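You operate a simulated robot arm through the tools that you are given. There is no shell and no other tool. Be economical: measure what you need, move in short steps, check, and stop when the job is done.

The job below is to be done with a simulated two-armed robot. You get a single attempt, and the scene is never put back.

## Task
Put one of the grey steel blocks from the top of the test bench on the top of the wooden bench. Pick up the yellow tag with one hand, pass it to the other hand and put it on the open shelf over locker two. Any order will do.
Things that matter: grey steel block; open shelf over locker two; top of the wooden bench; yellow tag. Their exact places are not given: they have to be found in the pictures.

It is judged by the outcome, as a careful person would: the job done as asked, and still so three seconds after it is handed in. It fails if anything else is knocked over, pushed out of place, dropped, spilled or broken.

## Robot
Two 6-joint arms with two-finger grippers on one trunk, on a base that drives. Base frame: it is fixed to the floor where the robot stands at the start and does not move with it; the origin is under the middle of the robot, x ahead of it, y to its left, z up; the surface under the hand at the start is at about z = 0.88. Readings come in m, rad, newtons and seconds.
The left shoulder is at the start at [0.07, 0.176, 1.283], the right one opposite. With the tool pointing down near the work surface each hand reaches from about 0.46 to 0.78 m from the robot's upright axis, wherever it stands, measured 20 degrees to its own side. Places, roughly: open shelf over locker two [-1.5, -2.8, 1.3]; top of the wooden bench [0.7, 2.5, 0.8]; yellow tag [-4.5, 1, 1]. Payload 2.45 kg a hand.
The TCP of each hand is the grasp point between the finger pads, 0.026 m short of the fingertips. In the tool frame z runs along the fingers and y along their closing line. Largest opening 0.096 m; the body of the gripper starts 0.069 m behind the TCP.
Orientation is told as [roll, pitch, yaw] about the base's x, y, z axes, in that order, counted from this pose: with the fingers straight down and closing along the base's y, the tool's x points along the base's -x, its y along +y and its z along -z.

## Interface
- The arms move only by the tool jog_arm. It takes "left_deltas", "right_deltas" or both (then of equal length, played together; a hand with none holds still); each is a list that holds one entry, the list of rows, each a list of 7 numbers: the turn, a rotation vector about the base's x, y, z in units of 8 degrees (1.0 is 8 degrees), then the shift along the base's x, y, z in units of 25 mm (1.0 is 25 mm), then the closure in counts, from 0 (fully open) to 255 (shut). In form: [[[rx, ry, rz, x, y, z, gripper], ...]]. A call has 1 to 12 rows; each row shifts and turns the commanded pose from where the row before left it. A call with a number of a shift or a turn outside -1 to 1 is refused whole. Each row takes 0.2 s and may step no farther than 0.05 m and 0.15 rad from the row before; otherwise, or with a gripper value out of range, the whole call is refused. Where a pose cannot be reached the arm comes as near as it can. A force on the tool above 40 N (or 10 N above the force at the start of the call, whichever is more), or a blocked arm, ends the call early, and 0.2 s more pass. Each finger halts on what it meets, pressing with about 30 N; the grip force reading is that of the motor and also rises with nothing between the fingers. The clock runs only during rows and for 0.2 s after the last one: add rows that do not move to give the fingers time. The reply holds the time, the measured pose of the TCP, the force on the tool along the base axes, the opening and the grip force, in the units named above and with some noise, with the torque about the TCP (base axes, N m) and any sound that the robot's microphone picked up, and new pictures: "show" is both (left out), scene, wrist or none (wrist: the cameras of the hands that moved).
- Cameras (640 x 400 px; columns grow to the right, rows downward): "scene" is now at [0.1226, 0.027, 1.5824]; the picture's right is [0.37, -0.93, 0.00], its down [-0.71, -0.28, -0.64] and it looks along [0.60, 0.24, -0.77] (base axes); focal length 286 px, centre (320, 200). "left" rides on the left gripper at [0.082, -0.003, -0.098] in its tool frame; the picture's right is [0.04, 1.00, 0.00], its down [-0.73, 0.03, -0.68] and it looks along [-0.68, 0.03, 0.73] (tool axes); focal length 256 px, centre (320, 200). "right" rides on the right gripper at [0.082, 0.003, -0.098] in its tool frame; the picture's right is [-0.04, 1.00, 0.00], its down [-0.73, -0.03, -0.68] and it looks along [-0.68, -0.03, 0.73] (tool axes); focal length 256 px, centre (320, 200).
- move_column(by): slides the trunk up (or, below 0, down) by that many m; the arms and the scene camera ride with it, the base frame stays. It gives what a move gives, with no picture.
- drive_base(legs): drives the robot by 1 to 6 legs, each [ahead, left, turn to the left] in m, m and rad, along the robot's own axes; the way and the turn of a leg run together, so that a leg with both is an arc; at most 1.5 m and 3.142 rad a leg. The arms and the cameras ride along, it lands a little off, and it stops where it bumps. It gives what a move gives, and a new picture of the scene camera.
- aim_head(pan, tilt): turns the head with the scene camera to pan (to the left, within 1.501 rad either way) and tilt (down, from -0.506 to 1.204), counted from straight ahead of the robot. It gives what a move gives, and a new picture of the scene camera.
- pixel_to_xyz(camera, pixels): there is no depth. For up to 12 entries [column, row, z] of the newest picture of that camera ("zoom" is the newest enlarged one), the place [x, y] in the base frame at which the ray of that pixel passes the height z, good to about 0.003 m. No time passes.
- zoom(camera, box): a new picture of the part [left, top, right, bottom] of that camera's present view, enlarged. No time passes.
- sign_off(): hands the job in; it is judged then, once.

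Go step by step. Measure first, check grasps and placings, and put right what went wrong. The budget is 110 turns and 260 pictures, counting those below and the enlarged ones. Unless the task says otherwise, let go and move clear before handing in, and close with one line.

The tools are called after "Emit:" by a JSON object that holds its "op" and its "data". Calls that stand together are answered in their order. jog_arm: Moves the arms, as the interface text tells. Its arguments: {"type":"object","properties":{"left_deltas":{"type":"array","items":{"type":"array","items":{"type":"array","items":{"type":"number"}}}},"right_deltas":{"type":"array","items":{"type":"array","items":{"type":"array","items":{"type":"number"}}}},"show":{"type":"string","enum":["both","scene","wrist","none"]}},"required":[]} The other tools are called the same way: move_column (by) slides the trunk up or down; drive_base (legs) drives the base; aim_head (pan, tilt) turns the head that bears the scene camera; pixel_to_xyz (camera, pixels) gives the place at which the rays of pixels pass given heights; zoom (camera, box) takes an enlarged picture of a part of a camera's view; sign_off () hands the job in.

At the start:

```text
clock: 0.0
left_position: [0.3822, 0.3469, 1.1778]
left_tcp_rot: [0.0, 0.0, -0.001]
left_wrist_force: [0.1, -0.2, -0.2]
left_ft_torque: [-0.04, 0.02, 0.0]
left_grip_width: 0.0961
left_grasp_force: 0.1
right_position: [0.6426, -0.057, 1.1232]
right_tcp_rot: [0.001, 0.001, -0.001]
right_wrist_force: [0.0, -0.3, -0.3]
right_ft_torque: [-0.03, 0.0, 0.0]
right_grip_width: 0.096
right_grasp_force: 0.1
trunk travel left (down, up): [-0.767, 0.073]
robot x, y, heading: [0.0001, 0.0004, -0.003]
head pan, tilt: [0.375, 0.871]
```

scene: 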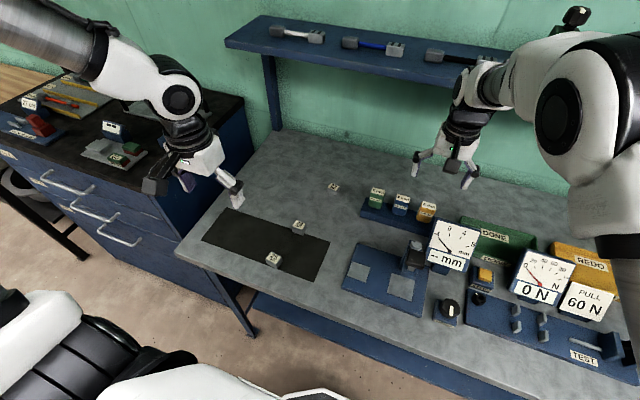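
right: 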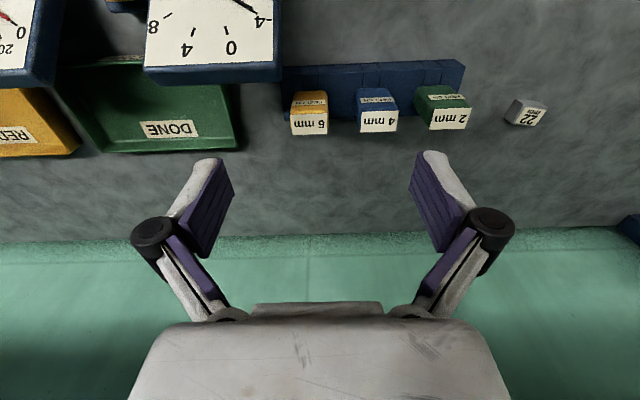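
left: 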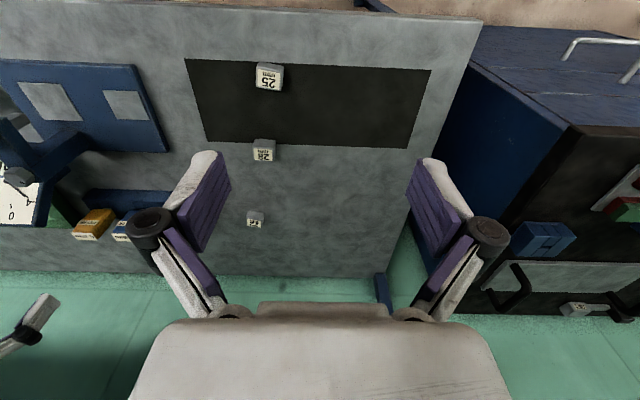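

Three small grey blocks show on the test bench at scene pixels (334,186), (299,227) and (274,259). I'll enlarge the view and measure them.

Emit:
{"op": "zoom", "data": {"camera": "scene", "box": [200, 160, 360, 280]}}

Emit:
{"op": "pixel_to_xyz", "data": {"camera": "scene", "pixels": [[334, 187, 0.9], [299, 227, 0.9], [274, 259, 0.9]]}}

Emit:
{"op": "pixel_to_xyz", "data": {"camera": "left", "pixels": [[268, 77, 0.9], [264, 151, 0.9], [256, 220, 0.9]]}}

Emit:
{"op": "zoom", "data": {"camera": "left", "box": [180, 40, 340, 240]}}

```text
3.33 times, centred on (280, 220) of scene
```

zoom: 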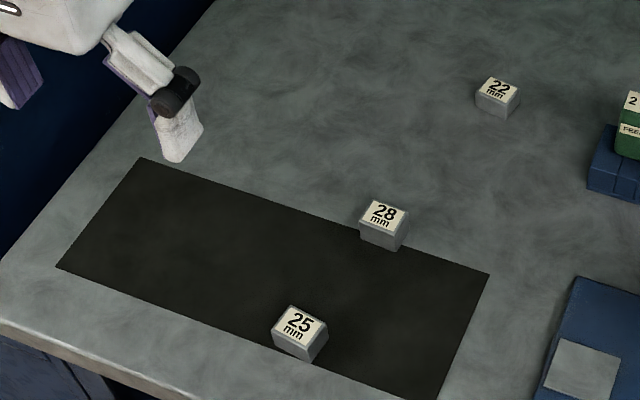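

```text
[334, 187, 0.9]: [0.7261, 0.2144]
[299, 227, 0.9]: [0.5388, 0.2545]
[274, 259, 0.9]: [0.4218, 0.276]
```

```text
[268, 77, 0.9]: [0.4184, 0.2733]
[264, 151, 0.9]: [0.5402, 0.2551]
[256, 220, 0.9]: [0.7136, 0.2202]
```

```text
2.00 times, centred on (260, 140) of left
```

zoom: 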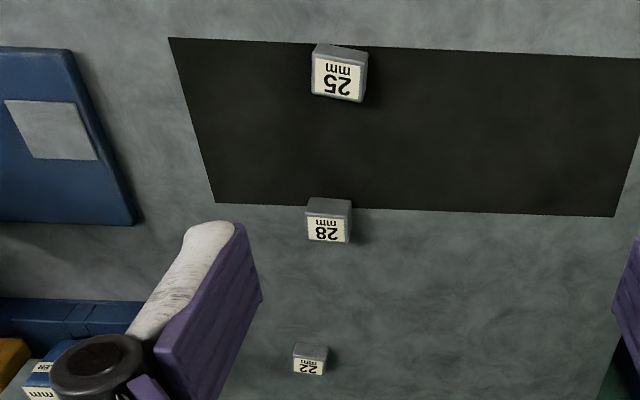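

The block marked 28 sits at about (0.539, 0.255), well within the left hand's reach. I'll bring the left hand above it.

Emit:
{"op": "jog_arm", "data": {"left_deltas": [[[0, 0, 0, 0.785, -0.465, -0.85, 0], [0, 0, 0, 0.785, -0.465, -0.85, 0], [0, 0, 0, 0.785, -0.465, -0.85, 0], [0, 0, 0, 0.785, -0.465, -0.85, 0], [0, 0, 0, 0.785, -0.465, -0.85, 0], [0, 0, 0, 0.785, -0.465, -0.85, 0], [0, 0, 0, 0.785, -0.465, -0.85, 0], [0, 0, 0, 0.785, -0.465, -0.85, 0], [0, 0, 0, 0, 0, 0, 0]]]}}

```text
clock: 2.0
left_position: [0.5377, 0.2541, 1.0094]
left_tcp_rot: [0.0, 0.0, -0.001]
left_wrist_force: [-0.2, 0.0, -0.5]
left_ft_torque: [-0.02, 0.0, 0.0]
left_grip_width: 0.0957
left_grasp_force: 0.0
right_position: [0.6421, -0.0567, 1.1251]
right_tcp_rot: [0.001, 0.0, -0.003]
right_wrist_force: [0.2, -0.4, -0.1]
right_ft_torque: [0.01, 0.02, -0.02]
right_grip_width: 0.0961
right_grasp_force: 0.1
trunk travel left (down, up): [-0.767, 0.073]
robot x, y, heading: [0.0049, -0.0016, 0.004]
head pan, tilt: [0.375, 0.871]
```

scene: 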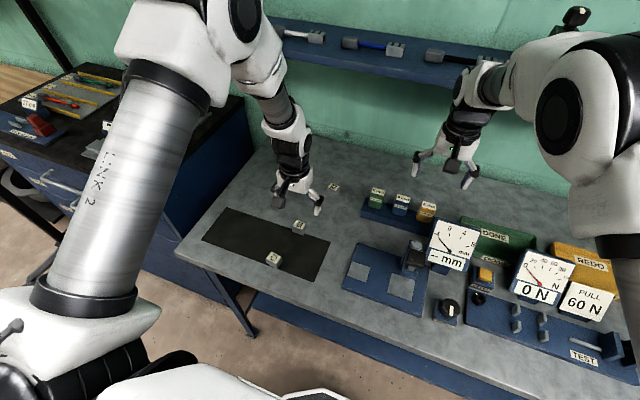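
left: 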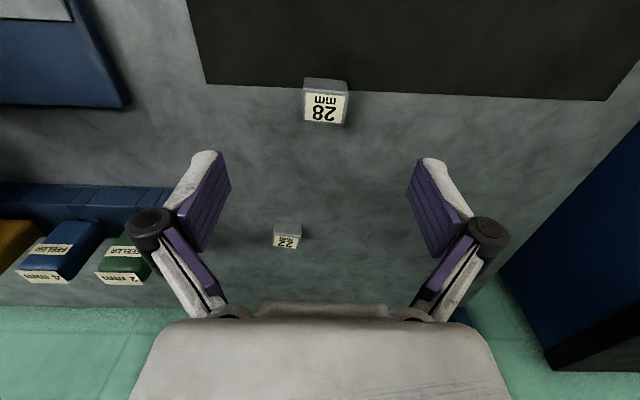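

The hand is over the bench and the 28 block is at left pixel (324,102). I'll measure its corners.

Emit:
{"op": "zoom", "data": {"camera": "left", "box": [280, 60, 376, 120]}}

Emit:
{"op": "pixel_to_xyz", "data": {"camera": "left", "pixels": [[304, 92, 0.905], [347, 94, 0.905], [302, 120, 0.905], [344, 124, 0.905], [306, 78, 0.88], [346, 81, 0.88]]}}

```text
6.67 times, centred on (328, 90) of left
```

zoom: 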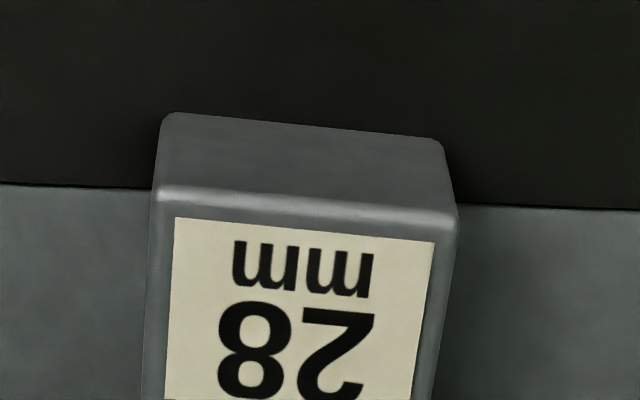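

```text
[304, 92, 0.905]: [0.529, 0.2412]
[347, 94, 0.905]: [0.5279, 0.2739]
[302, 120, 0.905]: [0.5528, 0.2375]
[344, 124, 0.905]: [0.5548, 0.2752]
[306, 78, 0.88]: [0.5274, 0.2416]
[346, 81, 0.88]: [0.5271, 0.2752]
```

The block spans y 0.241–0.275 and is centred near (0.541, 0.257), nearly square to the base. I'll descend and close on it.

Emit:
{"op": "jog_arm", "data": {"left_deltas": [[[0, 0, 0, 0.12, 0.12, -0.9, 0], [0, 0, 0, 0, 0, -0.9, 0], [0, 0, 0, 0, 0, -0.9, 0], [0, 0, 0, 0, 0, -0.7, 0], [0, 0, 0, 0, 0, -0.5, 0], [0, 0, 0, 0, 0, 0, 0], [0, 0, 0, 0, 0, 0, 255], [0, 0, 0, 0, 0, 0, 255], [0, 0, 0, 0, 0, 0, 255]]]}}

```text
clock: 4.0
left_position: [0.5404, 0.2565, 0.9114]
left_tcp_rot: [0.0, -0.001, 0.001]
left_wrist_force: [0.6, 0.7, 2.7]
left_ft_torque: [-0.06, -0.04, 0.02]
left_grip_width: 0.0354
left_grasp_force: 30.1
right_position: [0.6407, -0.0565, 1.1253]
right_tcp_rot: [0.004, 0.0, -0.003]
right_wrist_force: [-0.1, -0.4, 0.2]
right_ft_torque: [0.01, 0.0, 0.03]
right_grip_width: 0.0959
right_grasp_force: 0.1
trunk travel left (down, up): [-0.767, 0.073]
robot x, y, heading: [-0.0021, -0.0015, -0.003]
head pan, tilt: [0.375, 0.871]
```

scene: 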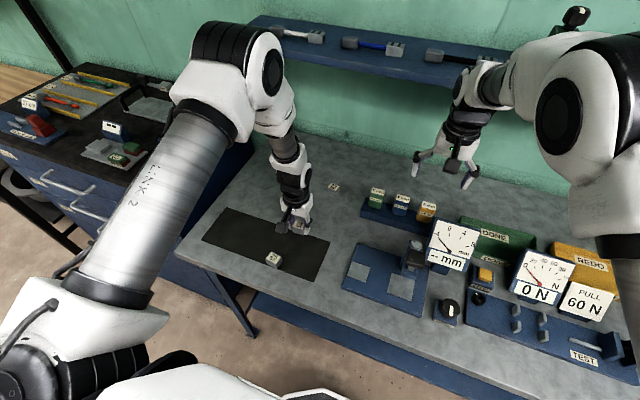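
left: 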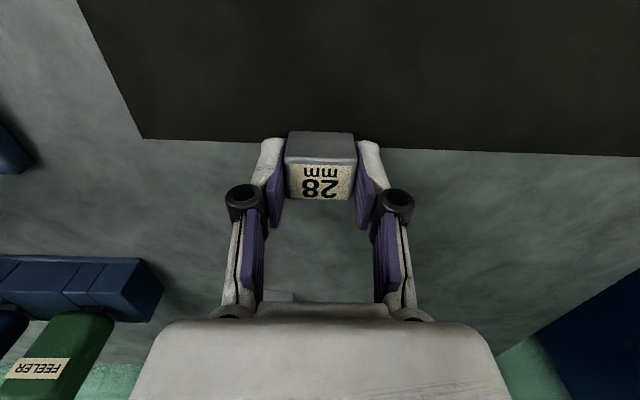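

The fingers hold at 0.035 m with 30 N, so the block is gripped. I'll lift it straight up and draw both hands back.

Emit:
{"op": "jog_arm", "data": {"left_deltas": [[[0, 0, 0, 0, 0, 1, 255], [0, 0, 0, 0, 0, 1, 255], [0, 0, 0, 0, 0, 1, 255], [0, 0, 0, 0, 0, 1, 255], [0, 0, 0, -0.4, 0.3, 1, 255], [0, 0, 0, -0.8, 0.4, 1, 255], [0, 0, 0, -0.8, 0.4, 1, 255], [0, 0, 0, -0.9, 0.4, 1, 255], [0, 0, 0, -0.9, 0.4, 1, 255], [0, 0, 0, -0.9, 0.4, 0.8, 255], [0, 0, 0, -0.9, 0.4, 0.5, 255], [0, 0, 0, 0, 0, 0, 255]]], "right_deltas": [[[0, 0, 0, 0, 0, 1, 0], [0, 0, 0, 0, 0, 1, 0], [0, 0, 0, -0.9, -0.9, 0.2, 0], [0, 0, 0, -0.9, -0.9, 0, 0], [0, 0, 0, -0.9, -0.9, 0, 0], [0, 0, 0, -0.9, -0.9, 0, 0], [0, 0, 0, -0.9, -0.9, 0, 0], [0, 0, 0, -0.9, -0.9, 0, 0], [0, 0, 0, -0.9, -0.9, 0, 0], [0, 0, 0, -0.9, -0.9, 0, 0], [0, 0, 0, -0.9, -0.9, 0, 0], [0, 0, 0, -0.9, -0.9, 0, 0]]]}}

Emit:
{"op": "aim_head", "data": {"pan": 1.3, "tilt": 0.45}}

```text
clock: 6.6
left_position: [0.3991, 0.3225, 1.169]
left_tcp_rot: [0.002, 0.0, 0.0]
left_wrist_force: [0.3, -0.3, -2.3]
left_ft_torque: [0.05, -0.05, 0.02]
left_grip_width: 0.0355
left_grasp_force: 30.0
right_position: [0.416, -0.2826, 1.1781]
right_tcp_rot: [0.005, 0.0, -0.003]
right_wrist_force: [0.6, -0.4, 0.0]
right_ft_torque: [0.04, -0.02, 0.01]
right_grip_width: 0.0959
right_grasp_force: 0.1
trunk travel left (down, up): [-0.767, 0.073]
robot x, y, heading: [-0.0006, -0.0005, 0.001]
head pan, tilt: [0.375, 0.871]
```

scene: 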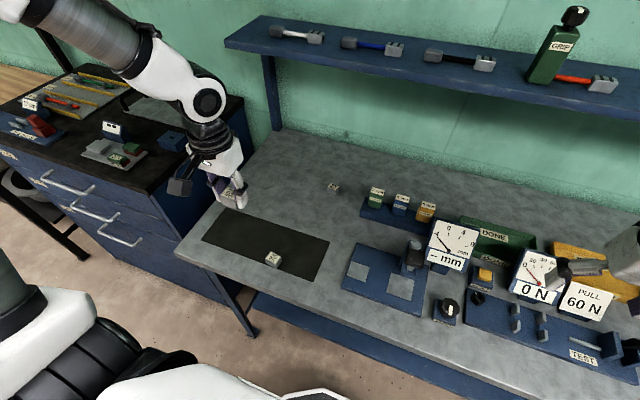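
right: 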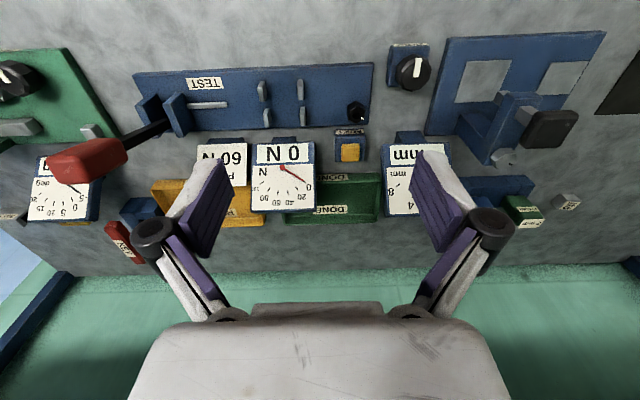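
left: 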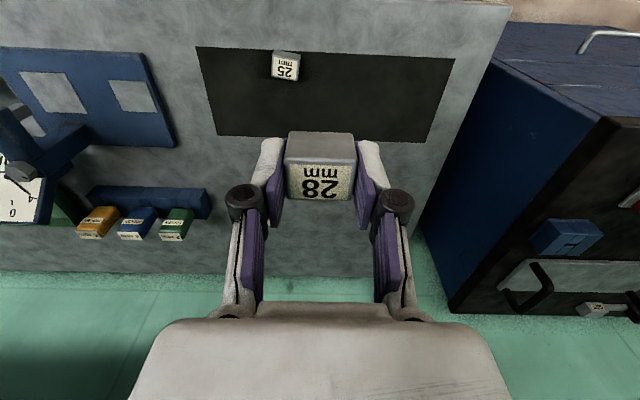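

```text
clock: 7.8
left_position: [0.4003, 0.3233, 1.1665]
left_tcp_rot: [0.001, 0.0, 0.0]
left_wrist_force: [1.5, 0.4, -1.8]
left_ft_torque: [-0.01, 0.01, 0.02]
left_grip_width: 0.0351
left_grasp_force: 29.8
right_position: [0.4181, -0.2809, 1.1792]
right_tcp_rot: [0.0, 0.0, -0.002]
right_wrist_force: [0.6, -0.5, 0.0]
right_ft_torque: [0.03, 0.0, -0.02]
right_grip_width: 0.0959
right_grasp_force: 0.0
trunk travel left (down, up): [-0.767, 0.073]
robot x, y, heading: [0.0024, -0.0036, 0.004]
head pan, tilt: [1.3, 0.45]
```

scene: 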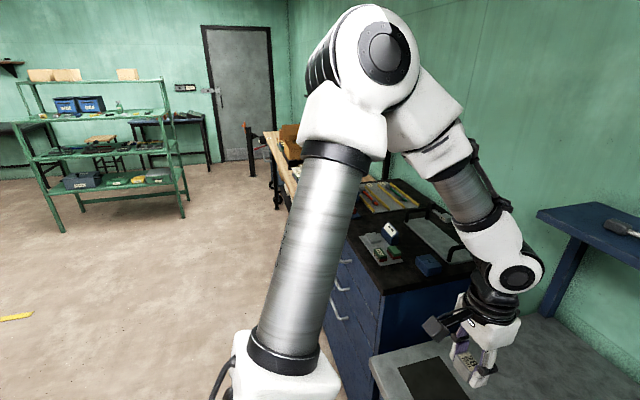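

The block is held, and the wooden bench lies to the left past the blue cabinet, near pixel (285,160). I'll back off 0.35 m and look left with the head.

Emit:
{"op": "drive_base", "data": {"legs": [[-0.35, 0, 0]]}}

Emit:
{"op": "aim_head", "data": {"pan": 1.5, "tilt": 0.6}}

Emit:
{"op": "aim_head", "data": {"pan": -1.5, "tilt": 0.3}}

```text
clock: 10.1
left_position: [0.0526, 0.3242, 1.1664]
left_tcp_rot: [-0.002, 0.002, -0.002]
left_wrist_force: [-0.3, 0.2, -1.7]
left_ft_torque: [0.01, 0.02, 0.0]
left_grip_width: 0.0353
left_grasp_force: 29.6
right_position: [0.0698, -0.2811, 1.1765]
right_tcp_rot: [0.002, 0.002, -0.005]
right_wrist_force: [-0.4, -0.4, -0.4]
right_ft_torque: [-0.01, 0.0, -0.01]
right_grip_width: 0.0958
right_grasp_force: 0.0
trunk travel left (down, up): [-0.767, 0.073]
robot x, y, heading: [-0.3476, 0.0013, 0.0]
head pan, tilt: [1.3, 0.45]
```

scene: 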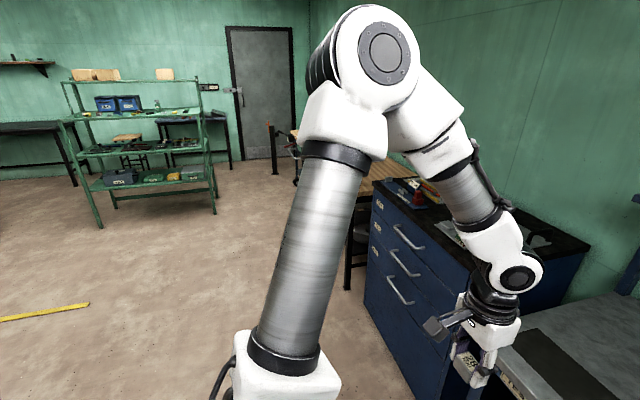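

```text
clock: 10.8
left_position: [0.0509, 0.3233, 1.1679]
left_tcp_rot: [0.001, 0.0, -0.001]
left_wrist_force: [-0.7, -0.6, -1.1]
left_ft_torque: [-0.03, 0.01, 0.01]
left_grip_width: 0.0355
left_grasp_force: 30.2
right_position: [0.0674, -0.2807, 1.1793]
right_tcp_rot: [0.001, -0.001, -0.003]
right_wrist_force: [-0.4, 0.2, 0.6]
right_ft_torque: [-0.02, 0.0, 0.02]
right_grip_width: 0.0962
right_grasp_force: 0.1
trunk travel left (down, up): [-0.767, 0.073]
robot x, y, heading: [-0.3496, -0.0039, 0.001]
head pan, tilt: [1.499, 0.6]
```

scene: 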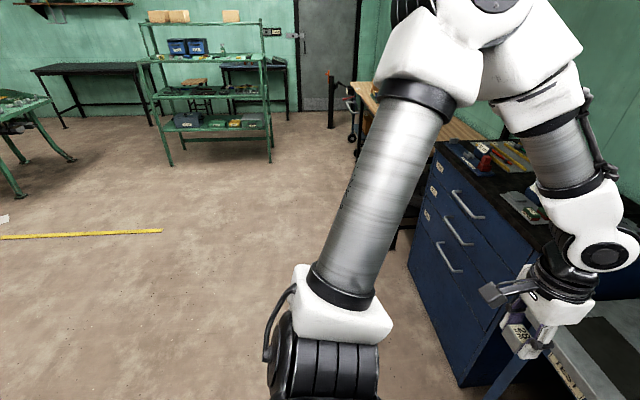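

```text
clock: 13.4
left_position: [0.0517, 0.3225, 1.1657]
left_tcp_rot: [0.001, 0.0, -0.001]
left_wrist_force: [-0.2, 0.0, -1.4]
left_ft_torque: [0.0, 0.05, -0.03]
left_grip_width: 0.0353
left_grasp_force: 29.9
right_position: [0.0685, -0.2802, 1.1786]
right_tcp_rot: [0.003, 0.001, -0.004]
right_wrist_force: [0.7, 0.2, 0.2]
right_ft_torque: [-0.02, 0.03, 0.02]
right_grip_width: 0.096
right_grasp_force: 0.1
trunk travel left (down, up): [-0.767, 0.073]
robot x, y, heading: [-0.3482, 0.0003, -0.002]
head pan, tilt: [-1.499, 0.3]
```

scene: 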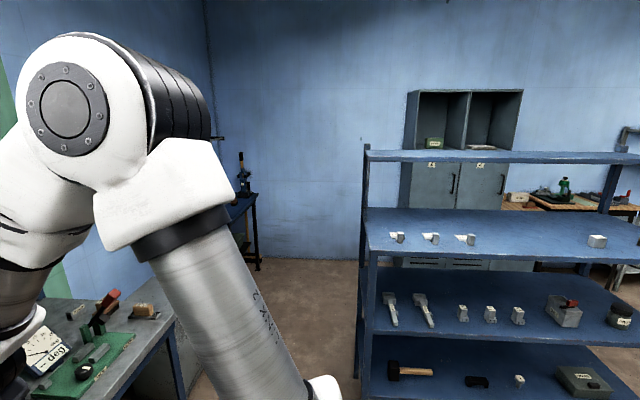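

The floor to the left looks clear as far as the green rack, and the lockers stand behind a blue rack to the right. I'll drive left along the cabinet towards the wooden bench.

Emit:
{"op": "drive_base", "data": {"legs": [[0, 1.2, 0], [0, 0.9, 0]]}}

Emit:
{"op": "aim_head", "data": {"pan": 0.4, "tilt": 0.7}}

```text
clock: 23.8
left_position: [0.0623, 2.4127, 1.1669]
left_tcp_rot: [0.001, 0.0, -0.015]
left_wrist_force: [-0.2, 1.0, -1.4]
left_ft_torque: [0.0, 0.02, 0.0]
left_grip_width: 0.0352
left_grasp_force: 29.8
right_position: [0.0704, 1.8081, 1.1791]
right_tcp_rot: [0.004, 0.001, -0.016]
right_wrist_force: [0.2, 0.8, -0.6]
right_ft_torque: [0.05, -0.02, -0.02]
right_grip_width: 0.0959
right_grasp_force: 0.0
trunk travel left (down, up): [-0.767, 0.073]
robot x, y, heading: [-0.3429, 2.0948, -0.012]
head pan, tilt: [-1.499, 0.3]
```

scene: 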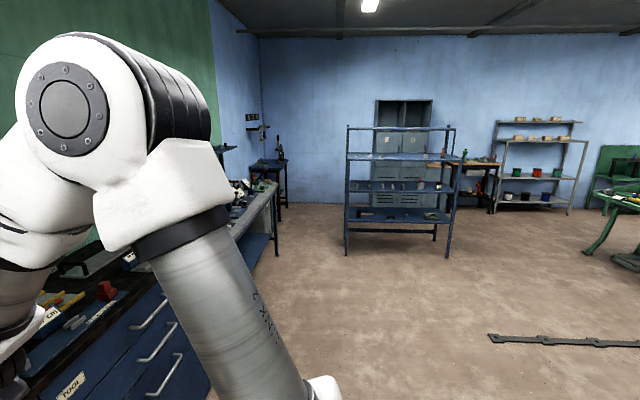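

```text
clock: 25.7
left_position: [0.0615, 2.413, 1.1675]
left_tcp_rot: [-0.001, -0.001, -0.015]
left_wrist_force: [0.9, -0.6, -1.3]
left_ft_torque: [-0.01, -0.03, 0.02]
left_grip_width: 0.0349
left_grasp_force: 29.7
right_position: [0.0701, 1.8088, 1.1787]
right_tcp_rot: [0.002, 0.001, -0.016]
right_wrist_force: [-0.2, 0.1, 0.1]
right_ft_torque: [0.0, 0.01, -0.01]
right_grip_width: 0.0961
right_grasp_force: 0.0
trunk travel left (down, up): [-0.767, 0.073]
robot x, y, heading: [-0.3424, 2.0965, -0.018]
head pan, tilt: [0.4, 0.7]
```

scene: 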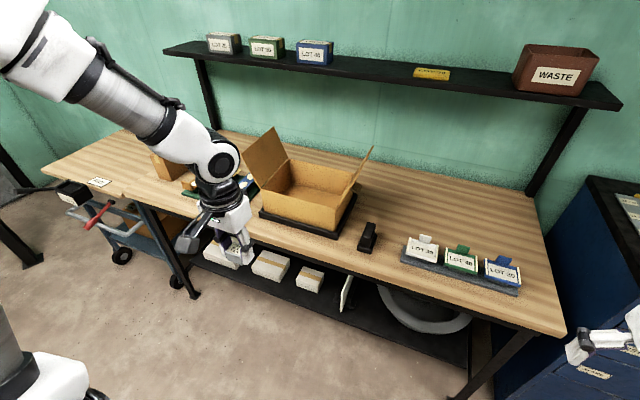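

The wooden bench is in front, with free wood right of the stapler (368,237) and behind the lot holder (e.g. pixel (430,205)). I'll measure candidate spots and the bench edge.

Emit:
{"op": "pixel_to_xyz", "data": {"camera": "scene", "pixels": [[420, 205, 0.8], [368, 222, 0.8], [370, 252, 0.8], [400, 260, 0.8], [406, 238, 0.8], [300, 240, 0.8], [340, 255, 0.8], [560, 335, 0.8], [230, 195, 0.8], [530, 195, 0.8], [385, 215, 0.8]]}}

Emit:
{"op": "zoom", "data": {"camera": "scene", "box": [240, 120, 560, 320]}}

```text
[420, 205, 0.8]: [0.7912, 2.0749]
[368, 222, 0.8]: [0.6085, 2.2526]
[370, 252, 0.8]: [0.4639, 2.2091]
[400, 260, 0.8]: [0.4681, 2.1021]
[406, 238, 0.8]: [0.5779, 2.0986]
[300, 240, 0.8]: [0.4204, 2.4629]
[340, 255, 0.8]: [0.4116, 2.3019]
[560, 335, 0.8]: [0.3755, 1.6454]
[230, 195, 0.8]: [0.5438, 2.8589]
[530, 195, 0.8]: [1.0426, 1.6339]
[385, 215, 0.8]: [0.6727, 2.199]
```

```text
2.00 times, centred on (400, 220) of scene
```

zoom: 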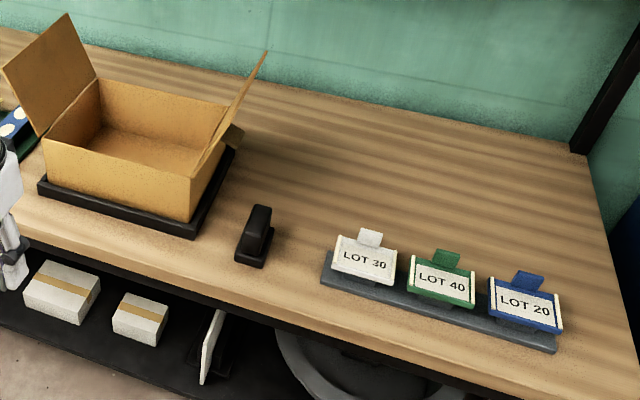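

The spot near (0.66, 2.12) is clear: the stapler and lot holder both end before x 0.61. I'll move right first, then ahead to the bench.

Emit:
{"op": "drive_base", "data": {"legs": [[0, -0.18, 0.015], [0.36, 0, 0]]}}

```text
clock: 29.1
left_position: [0.4142, 2.2366, 1.1672]
left_tcp_rot: [0.0, -0.003, -0.007]
left_wrist_force: [-0.7, -0.5, -1.9]
left_ft_torque: [0.02, -0.05, 0.0]
left_grip_width: 0.0355
left_grasp_force: 29.9
right_position: [0.4267, 1.6323, 1.1797]
right_tcp_rot: [0.002, 0.0, -0.01]
right_wrist_force: [-0.5, 0.5, 1.0]
right_ft_torque: [0.0, -0.01, 0.01]
right_grip_width: 0.096
right_grasp_force: 0.0
trunk travel left (down, up): [-0.767, 0.073]
robot x, y, heading: [0.0154, 1.9162, -0.008]
head pan, tilt: [0.4, 0.7]
```

scene: 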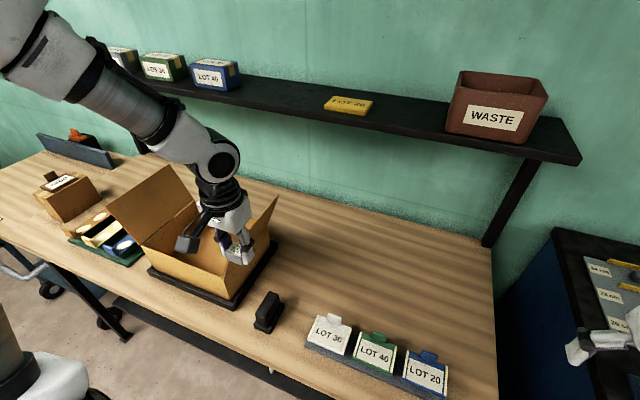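

At the bench now. I'll re-measure the free area around pixel (320,270) and the shelf edge from here.

Emit:
{"op": "pixel_to_xyz", "data": {"camera": "scene", "pixels": [[330, 260, 0.8], [282, 293, 0.83], [265, 327, 0.8], [320, 315, 0.85], [307, 345, 0.8], [265, 285, 0.8], [249, 306, 0.8], [273, 242, 0.8], [352, 322, 0.85], [400, 150, 1.2], [400, 150, 1.3]]}}

Emit:
{"op": "zoom", "data": {"camera": "scene", "box": [140, 140, 460, 340]}}

```text
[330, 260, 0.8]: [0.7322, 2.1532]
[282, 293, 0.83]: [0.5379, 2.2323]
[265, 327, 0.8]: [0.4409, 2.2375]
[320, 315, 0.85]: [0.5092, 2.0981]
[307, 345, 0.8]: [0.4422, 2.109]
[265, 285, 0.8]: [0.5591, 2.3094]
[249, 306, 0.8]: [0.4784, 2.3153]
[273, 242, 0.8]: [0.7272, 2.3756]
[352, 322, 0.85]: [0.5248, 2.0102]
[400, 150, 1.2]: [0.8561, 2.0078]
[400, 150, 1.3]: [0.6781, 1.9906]
```

```text
2.00 times, centred on (300, 240) of scene
```

zoom: 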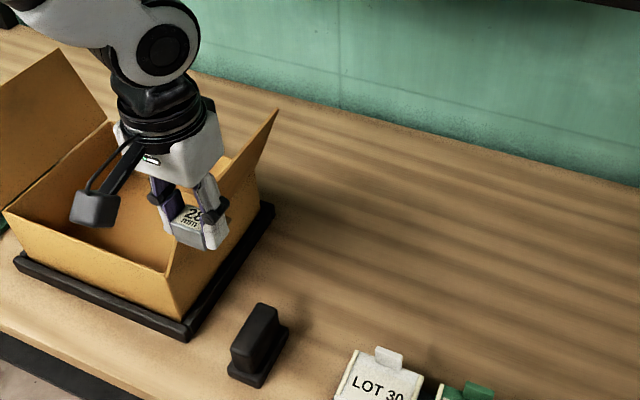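

The spot (0.64, 2.13) is clear on all sides. I'll carry the block over it at height.

Emit:
{"op": "jog_arm", "data": {"left_deltas": [[[0, 0, 0, 0.9, -0.43, 0, 255], [0, 0, 0, 0.9, -0.43, 0, 255], [0, 0, 0, 0.9, -0.43, 0, 255], [0, 0, 0, 0.9, -0.43, 0, 255], [0, 0, 0, 0.9, -0.43, -0.4, 255], [0, 0, 0, 0.9, -0.43, -0.8, 255], [0, 0, 0, 0.9, -0.43, -0.8, 255], [0, 0, 0, 0.9, -0.43, -0.8, 255], [0, 0, 0, 0.9, -0.43, -0.8, 255], [0, 0, 0, 0.9, -0.43, -0.8, 255], [0, 0, 0, 0, 0, -0.8, 255], [0, 0, 0, 0, 0, 0, 255]]]}}

```text
clock: 31.7
left_position: [0.641, 2.1281, 1.0369]
left_tcp_rot: [0.0, -0.001, -0.009]
left_wrist_force: [0.2, 0.4, -1.5]
left_ft_torque: [0.0, 0.01, 0.0]
left_grip_width: 0.0354
left_grasp_force: 29.9
right_position: [0.4278, 1.6324, 1.1779]
right_tcp_rot: [0.003, 0.001, -0.011]
right_wrist_force: [-0.8, -0.8, -0.2]
right_ft_torque: [0.02, -0.01, -0.02]
right_grip_width: 0.0959
right_grasp_force: 0.1
trunk travel left (down, up): [-0.767, 0.073]
robot x, y, heading: [0.0145, 1.9178, -0.005]
head pan, tilt: [0.4, 0.7]
```

scene: 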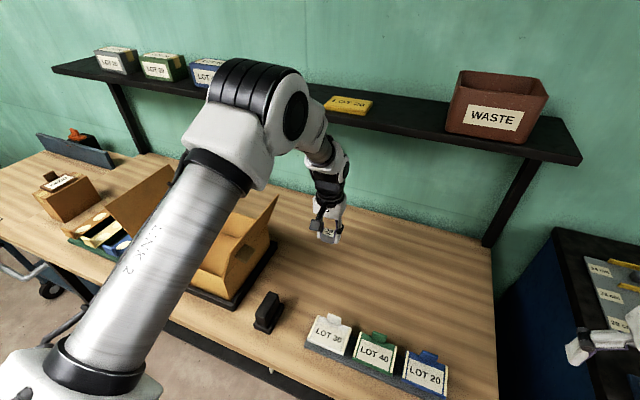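
left: 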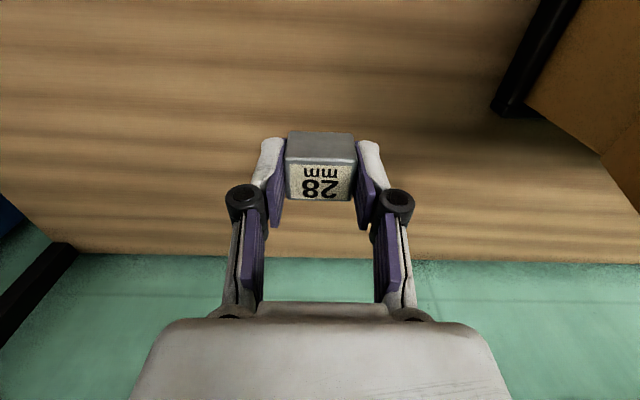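

The wood beneath is clear. I'll descend to just above the bench.

Emit:
{"op": "jog_arm", "data": {"left_deltas": [[[0, 0, 0, 0, 0, -0.93, 255], [0, 0, 0, 0, 0, -0.93, 255], [0, 0, 0, 0, 0, -0.93, 255], [0, 0, 0, 0, 0, -0.93, 255], [0, 0, 0, 0, 0, -0.93, 255], [0, 0, 0, 0, 0, -0.93, 255], [0, 0, 0, 0, 0, -0.93, 255], [0, 0, 0, 0, 0, -0.93, 255], [0, 0, 0, 0, 0, 0, 255]]]}}

```text
clock: 33.4
left_position: [0.6413, 2.1283, 0.8753]
left_tcp_rot: [0.0, -0.006, -0.007]
left_wrist_force: [-15.5, -4.4, 24.0]
left_ft_torque: [-0.11, 0.72, 0.03]
left_grip_width: 0.0357
left_grasp_force: 29.5
right_position: [0.4249, 1.631, 1.1803]
right_tcp_rot: [0.002, -0.001, -0.012]
right_wrist_force: [1.2, 0.0, 0.1]
right_ft_torque: [-0.01, 0.0, 0.0]
right_grip_width: 0.0961
right_grasp_force: 0.1
trunk travel left (down, up): [-0.767, 0.073]
robot x, y, heading: [0.0118, 1.9143, -0.009]
head pan, tilt: [0.4, 0.7]
stopped in row 8 (left hand): the force on the tool passed its limit at 71 N (the readings are from after the stop); the commanded pose is now the measured one
```

scene: 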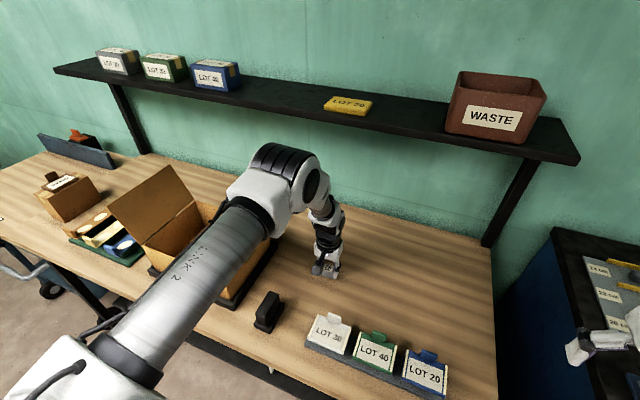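
left: 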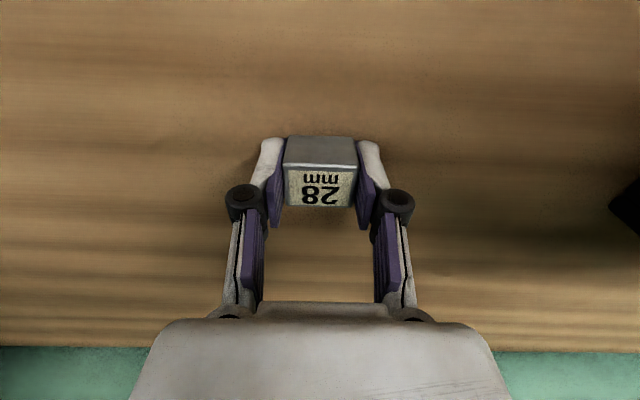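

Contact came at TCP z 0.875, so the block is on the wood (bench about 0.845 high). I'll ease the pressure, open and rise straight up.

Emit:
{"op": "jog_arm", "data": {"left_deltas": [[[0, 0, 0, 0, 0, 0.03, 255], [0, 0, 0, 0, 0, 0, 180], [0, 0, 0, 0, 0, 0, 60], [0, 0, 0, 0, 0, 0, 0], [0, 0, 0, 0, 0, 0, 0], [0, 0, 0, 0, 0, 0.6, 0], [0, 0, 0, 0, 0, 1, 0], [0, 0, 0, 0, 0, 1, 0], [0, 0, 0, 0, 0, 1, 0], [0, 0, 0, 0, 0, 1, 0], [0, 0, 0, 0, 0, 1, 0], [0, 0, 0, 0, 0, 1, 0]]]}}

```text
clock: 36.0
left_position: [0.6437, 2.1301, 1.0391]
left_tcp_rot: [0.001, -0.009, -0.007]
left_wrist_force: [-0.2, -0.2, 0.0]
left_ft_torque: [0.01, 0.01, 0.0]
left_grip_width: 0.0961
left_grasp_force: 0.2
right_position: [0.4287, 1.633, 1.1789]
right_tcp_rot: [0.001, 0.0, -0.009]
right_wrist_force: [-1.0, 0.1, 0.1]
right_ft_torque: [0.0, -0.02, 0.02]
right_grip_width: 0.0961
right_grasp_force: 0.0
trunk travel left (down, up): [-0.767, 0.073]
robot x, y, heading: [0.0119, 1.9206, -0.006]
head pan, tilt: [0.4, 0.7]
```

scene: 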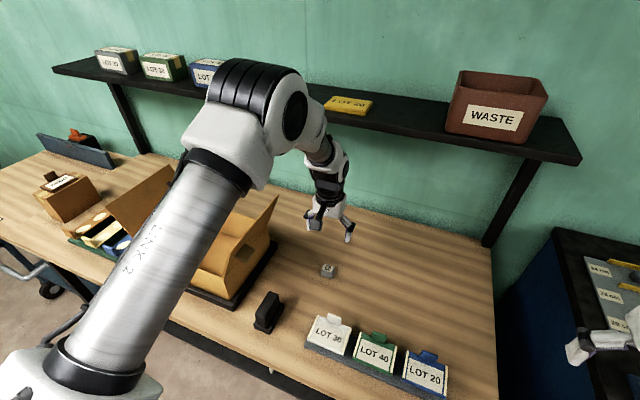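
left: 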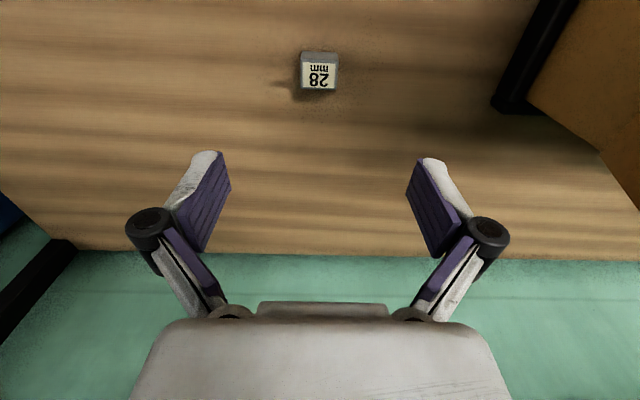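

The block rests on the wooden bench at pixel (327,270), and the box and stapler are unmoved. I'll retract the left hand the way it came.

Emit:
{"op": "jog_arm", "data": {"left_deltas": [[[0, 0, 0, 0, 0, 0.8, 0], [0, 0, 0, -0.9, 0.3, 0.8, 0], [0, 0, 0, -0.9, 0.43, 0.8, 0], [0, 0, 0, -0.9, 0.43, 0.8, 0], [0, 0, 0, -0.9, 0.43, 0.8, 0], [0, 0, 0, -0.9, 0.43, 0.8, 0], [0, 0, 0, -0.9, 0.43, 0.8, 0], [0, 0, 0, -0.9, 0.43, 0, 0], [0, 0, 0, -0.9, 0.43, 0, 0], [0, 0, 0, -0.9, 0.43, 0, 0], [0, 0, 0, -0.9, 0.43, 0, 0], [0, 0, 0, 0, 0, 0, 0]]], "show": "scene"}}

Emit:
{"op": "drive_base", "data": {"legs": [[-0.5, 0, 0], [0, 0, 1.57]]}}

Emit:
{"op": "aim_head", "data": {"pan": 0.6, "tilt": 0.3}}

Emit:
{"op": "aim_head", "data": {"pan": 1.5, "tilt": 0.3}}

```text
clock: 38.6
left_position: [0.4213, 2.2328, 1.1783]
left_tcp_rot: [0.0, -0.006, -0.007]
left_wrist_force: [0.2, -0.4, -0.4]
left_ft_torque: [0.0, -0.02, 0.0]
left_grip_width: 0.0961
left_grasp_force: 0.0
right_position: [0.43, 1.6322, 1.1781]
right_tcp_rot: [0.002, 0.002, -0.009]
right_wrist_force: [0.0, -0.1, -0.3]
right_ft_torque: [-0.01, -0.02, 0.01]
right_grip_width: 0.0957
right_grasp_force: 0.0
trunk travel left (down, up): [-0.767, 0.073]
robot x, y, heading: [0.0148, 1.9121, -0.007]
head pan, tilt: [0.4, 0.7]
```

scene: 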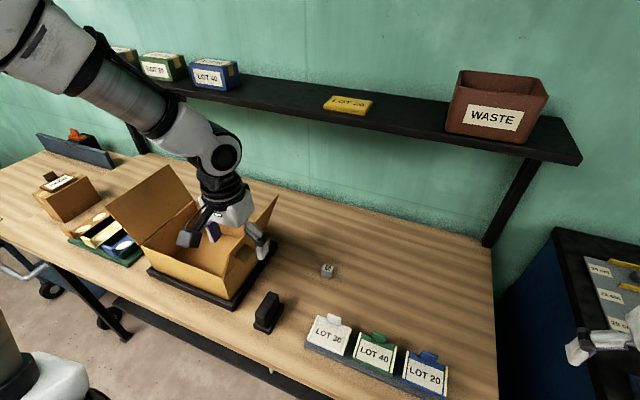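

```text
clock: 45.4
left_position: [-0.8075, 2.3229, 1.1795]
left_tcp_rot: [0.001, -0.008, 1.578]
left_wrist_force: [-0.5, 0.3, -0.3]
left_ft_torque: [0.03, 0.02, -0.04]
left_grip_width: 0.0959
left_grasp_force: 0.0
right_position: [-0.2073, 2.3405, 1.1792]
right_tcp_rot: [0.0, 0.003, 1.573]
right_wrist_force: [0.5, -0.1, 0.6]
right_ft_torque: [0.0, 0.0, 0.0]
right_grip_width: 0.0959
right_grasp_force: 0.0
trunk travel left (down, up): [-0.767, 0.073]
robot x, y, heading: [-0.4881, 1.9158, 1.574]
head pan, tilt: [0.4, 0.7]
```

scene: 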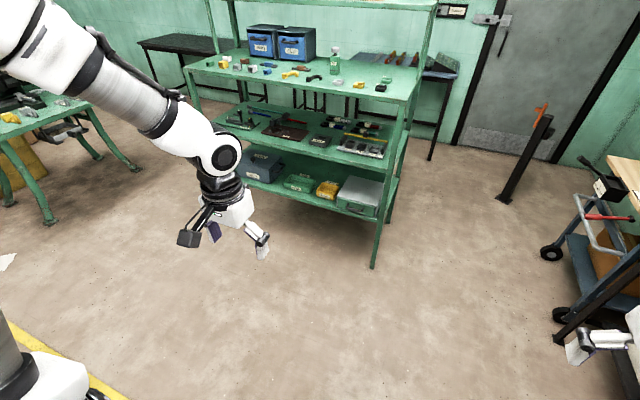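

```text
clock: 46.3
left_position: [-0.8087, 2.3231, 1.1793]
left_tcp_rot: [0.0, -0.009, 1.577]
left_wrist_force: [-0.3, 0.4, 0.6]
left_ft_torque: [0.03, 0.02, -0.01]
left_grip_width: 0.096
left_grasp_force: 0.1
right_position: [-0.2072, 2.3395, 1.1779]
right_tcp_rot: [0.002, 0.003, 1.574]
right_wrist_force: [-0.6, -0.5, 0.4]
right_ft_torque: [-0.03, 0.01, -0.01]
right_grip_width: 0.0963
right_grasp_force: 0.1
trunk travel left (down, up): [-0.767, 0.073]
robot x, y, heading: [-0.4876, 1.9224, 1.576]
head pan, tilt: [0.6, 0.3]
```

scene: 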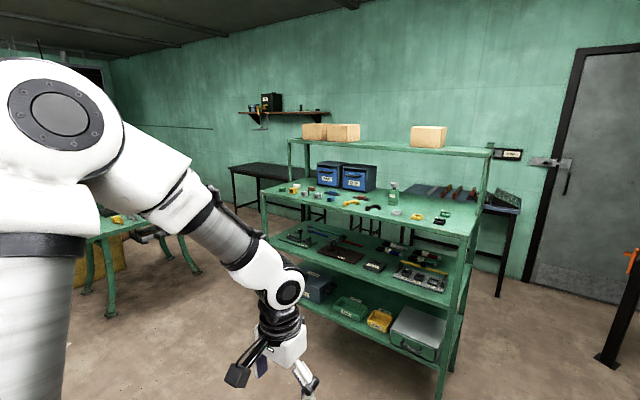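

```text
clock: 47.5
left_position: [-0.8077, 2.3234, 1.1782]
left_tcp_rot: [-0.001, -0.009, 1.578]
left_wrist_force: [-0.2, -0.5, -0.2]
left_ft_torque: [0.0, 0.01, 0.0]
left_grip_width: 0.096
left_grasp_force: 0.0
right_position: [-0.2066, 2.3404, 1.1785]
right_tcp_rot: [0.001, 0.001, 1.574]
right_wrist_force: [-0.6, 0.0, -0.5]
right_ft_torque: [-0.02, 0.04, 0.01]
right_grip_width: 0.0957
right_grasp_force: 0.0
trunk travel left (down, up): [-0.767, 0.073]
robot x, y, heading: [-0.4822, 1.917, 1.576]
head pan, tilt: [1.499, 0.3]
```

scene: 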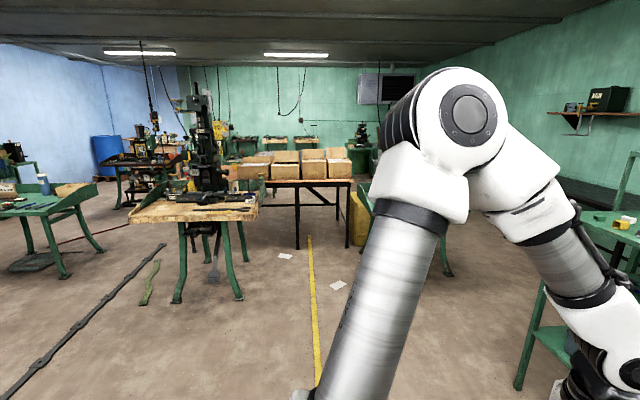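

Facing −x, the spot (−4.5, 1, 1) falls near pixel (256,155), around the table with boxes. I'll zoom in there and towards the rest of the route.

Emit:
{"op": "zoom", "data": {"camera": "scene", "box": [200, 120, 360, 220]}}

Emit:
{"op": "aim_head", "data": {"pan": 1.5, "tilt": 0.6}}

```text
4.00 times, centred on (280, 170) of scene
```

zoom: 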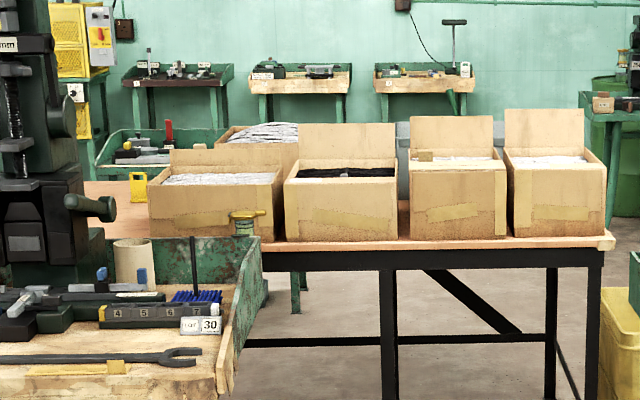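

```text
clock: 48.3
left_position: [-0.8077, 2.3217, 1.1779]
left_tcp_rot: [0.0, -0.006, 1.579]
left_wrist_force: [0.3, 0.0, -0.9]
left_ft_torque: [-0.03, 0.03, -0.02]
left_grip_width: 0.0958
left_grasp_force: 0.0
right_position: [-0.2075, 2.3392, 1.1799]
right_tcp_rot: [0.001, 0.002, 1.574]
right_wrist_force: [0.5, 0.5, -1.5]
right_ft_torque: [0.02, 0.0, 0.02]
right_grip_width: 0.0959
right_grasp_force: 0.1
trunk travel left (down, up): [-0.767, 0.073]
robot x, y, heading: [-0.4863, 1.9158, 1.578]
head pan, tilt: [1.499, 0.6]
```

scene: 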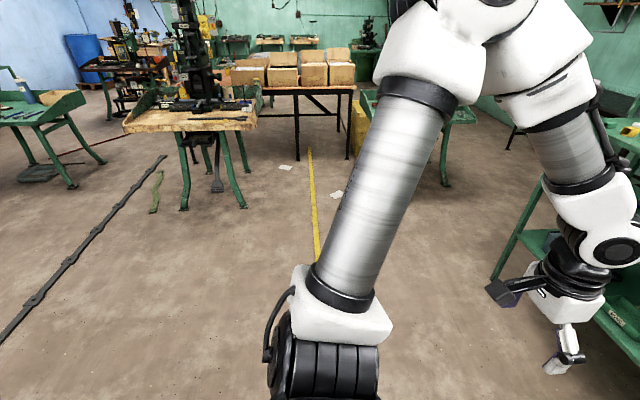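

A small upright yellow piece with a cut-out stands at zoom pixel (138,190), on the left end of the box table. I'll measure the tables to plan the way.

Emit:
{"op": "pixel_to_xyz", "data": {"camera": "scene", "pixels": [[298, 160, 0.0], [346, 160, 0.0], [246, 208, 0.0], [184, 208, 0.0], [155, 210, 0.0], [65, 187, 0.0], [316, 255, 0.0], [310, 150, 0.0], [355, 90, 0.9], [256, 95, 0.9], [255, 128, 0.9], [440, 186, 0.0]]}}

Emit:
{"op": "zoom", "data": {"camera": "scene", "box": [120, 40, 360, 190]}}

```text
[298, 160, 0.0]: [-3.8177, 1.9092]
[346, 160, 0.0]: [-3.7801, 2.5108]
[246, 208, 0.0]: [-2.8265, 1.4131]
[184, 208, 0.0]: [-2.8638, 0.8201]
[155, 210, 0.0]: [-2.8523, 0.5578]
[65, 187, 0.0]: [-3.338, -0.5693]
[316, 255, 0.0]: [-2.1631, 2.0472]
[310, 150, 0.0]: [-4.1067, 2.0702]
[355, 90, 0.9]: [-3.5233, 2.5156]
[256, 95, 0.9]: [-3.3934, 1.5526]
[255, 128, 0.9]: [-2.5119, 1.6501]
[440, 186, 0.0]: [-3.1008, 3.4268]
```

```text
2.67 times, centred on (240, 115) of scene
```

zoom: 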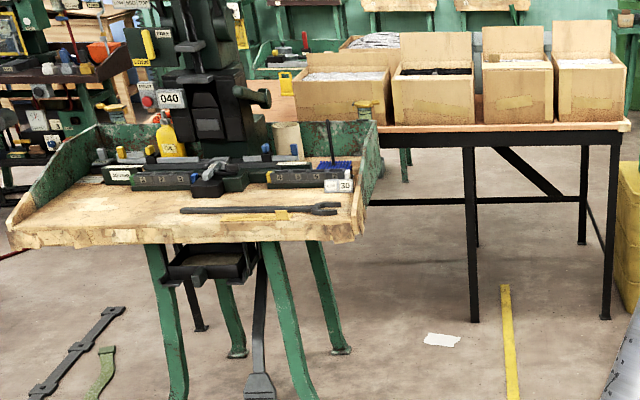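

The drill table stands in front of the box table's left end, so I need a better view. I'll turn to face −x and drive closer.

Emit:
{"op": "drive_base", "data": {"legs": [[0, 0, 1.56], [1.4, -0.35, 0]]}}

Emit:
{"op": "aim_head", "data": {"pan": 0.25, "tilt": 0.35}}

```text
clock: 59.4
left_position: [-2.3234, 1.9688, 1.178]
left_tcp_rot: [0.0, -0.011, 3.125]
left_wrist_force: [0.0, 0.3, 0.9]
left_ft_torque: [0.02, 0.02, 0.02]
left_grip_width: 0.096
left_grasp_force: 0.1
right_position: [-2.3262, 2.5698, 1.1794]
right_tcp_rot: [0.0, -0.001, 3.121]
right_wrist_force: [-1.2, 0.9, -0.2]
right_ft_torque: [0.01, -0.04, 0.01]
right_grip_width: 0.096
right_grasp_force: 0.1
trunk travel left (down, up): [-0.767, 0.073]
robot x, y, heading: [-1.9126, 2.2801, 3.12]
head pan, tilt: [1.499, 0.6]
```

scene: 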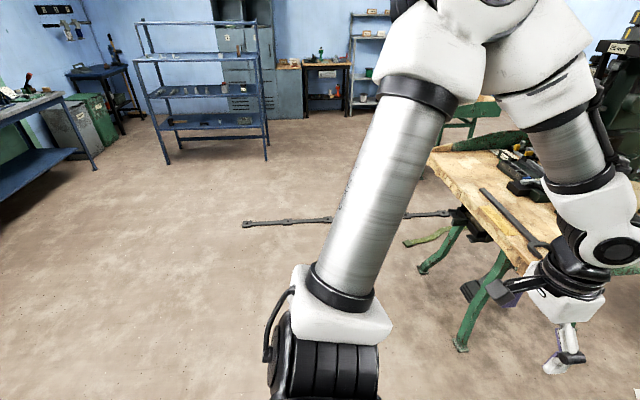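

```text
clock: 60.9
left_position: [-2.3248, 1.9686, 1.1787]
left_tcp_rot: [-0.001, -0.007, 3.127]
left_wrist_force: [-0.4, 0.9, 0.1]
left_ft_torque: [-0.03, -0.01, -0.01]
left_grip_width: 0.096
left_grasp_force: 0.2
right_position: [-2.3263, 2.5687, 1.1779]
right_tcp_rot: [0.001, -0.001, 3.123]
right_wrist_force: [-0.2, 0.0, -0.1]
right_ft_torque: [0.0, 0.06, -0.01]
right_grip_width: 0.0959
right_grasp_force: 0.1
trunk travel left (down, up): [-0.767, 0.073]
robot x, y, heading: [-1.9134, 2.2808, 3.124]
head pan, tilt: [0.25, 0.351]
```

scene: 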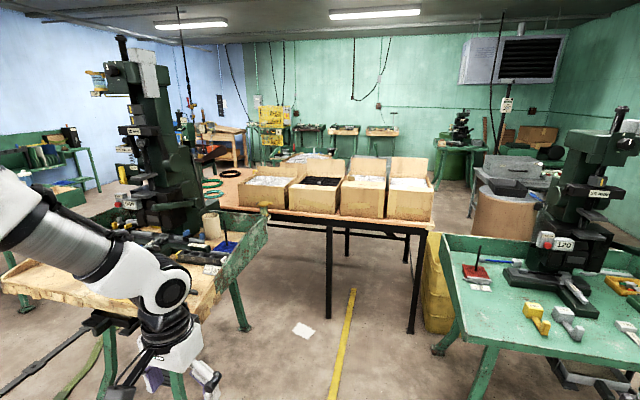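

Emit:
{"op": "zoom", "data": {"camera": "scene", "box": [170, 110, 330, 210]}}

Emit:
{"op": "pixel_to_xyz", "data": {"camera": "scene", "pixels": [[328, 317, 0.0], [412, 332, 0.0], [349, 258, 0.0], [405, 262, 0.0], [432, 233, 0.85], [432, 233, 0.9], [240, 328, 0.0], [436, 355, 0.0], [230, 172, 0.85], [230, 172, 0.95], [268, 222, 0.95]]}}

```text
4.00 times, centred on (250, 160) of scene
```

zoom: 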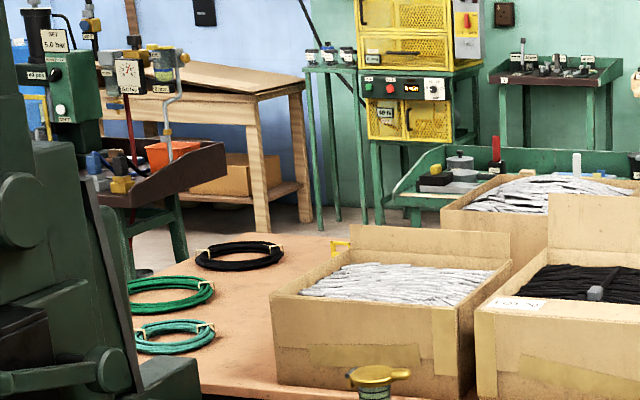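

```text
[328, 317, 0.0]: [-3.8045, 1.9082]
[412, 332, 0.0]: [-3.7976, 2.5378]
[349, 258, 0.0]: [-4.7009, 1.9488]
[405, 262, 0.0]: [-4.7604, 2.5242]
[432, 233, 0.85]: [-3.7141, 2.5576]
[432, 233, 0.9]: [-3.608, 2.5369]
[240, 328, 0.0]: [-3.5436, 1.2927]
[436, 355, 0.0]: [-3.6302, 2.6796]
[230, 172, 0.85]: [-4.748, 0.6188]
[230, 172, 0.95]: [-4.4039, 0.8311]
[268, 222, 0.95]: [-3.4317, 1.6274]
```

The yellow piece shows at zoom pixel (342,245), behind the leftmost box. That end of the table can't be reached past the drill table, so I'll look from the south side.

Emit:
{"op": "drive_base", "data": {"legs": [[0.0, 0, 0.02], [-0.4, 1.1, 0], [0, 1.2, 0]]}}

Emit:
{"op": "aim_head", "data": {"pan": 0.0, "tilt": 0.4}}

```text
clock: 72.9
left_position: [-1.9324, -0.347, 1.1786]
left_tcp_rot: [0.001, -0.008, 3.132]
left_wrist_force: [0.5, -0.3, -0.9]
left_ft_torque: [-0.02, 0.01, 0.02]
left_grip_width: 0.0959
left_grasp_force: 0.1
right_position: [-1.9389, 0.2531, 1.1792]
right_tcp_rot: [0.004, 0.002, 3.128]
right_wrist_force: [0.5, -0.2, -0.1]
right_ft_torque: [0.0, 0.0, -0.01]
right_grip_width: 0.096
right_grasp_force: 0.0
trunk travel left (down, up): [-0.767, 0.073]
robot x, y, heading: [-1.528, -0.0352, 3.13]
head pan, tilt: [0.25, 0.351]
```

scene: 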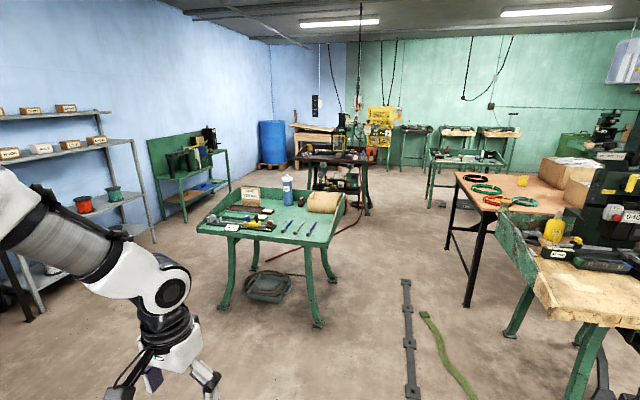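

```text
clock: 73.7
left_position: [-1.933, -0.3473, 1.1783]
left_tcp_rot: [0.001, -0.007, 3.132]
left_wrist_force: [-0.4, 0.3, 0.1]
left_ft_torque: [-0.02, -0.01, 0.01]
left_grip_width: 0.0959
left_grasp_force: 0.1
right_position: [-1.9378, 0.2532, 1.1782]
right_tcp_rot: [0.001, 0.001, 3.128]
right_wrist_force: [0.0, -0.2, 0.1]
right_ft_torque: [-0.02, 0.03, 0.02]
right_grip_width: 0.0961
right_grasp_force: 0.1
trunk travel left (down, up): [-0.767, 0.073]
robot x, y, heading: [-1.5235, -0.0325, 3.133]
head pan, tilt: [0.0, 0.4]
```

scene: 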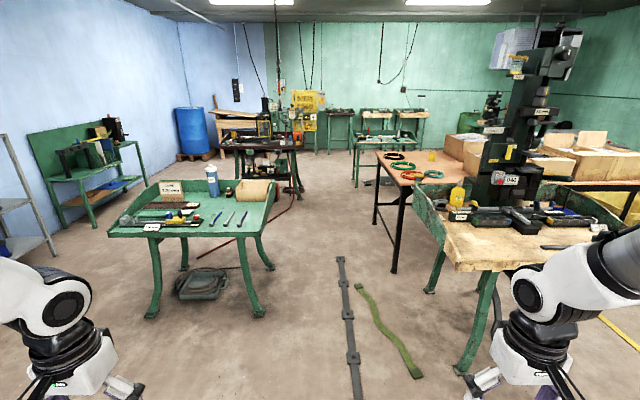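

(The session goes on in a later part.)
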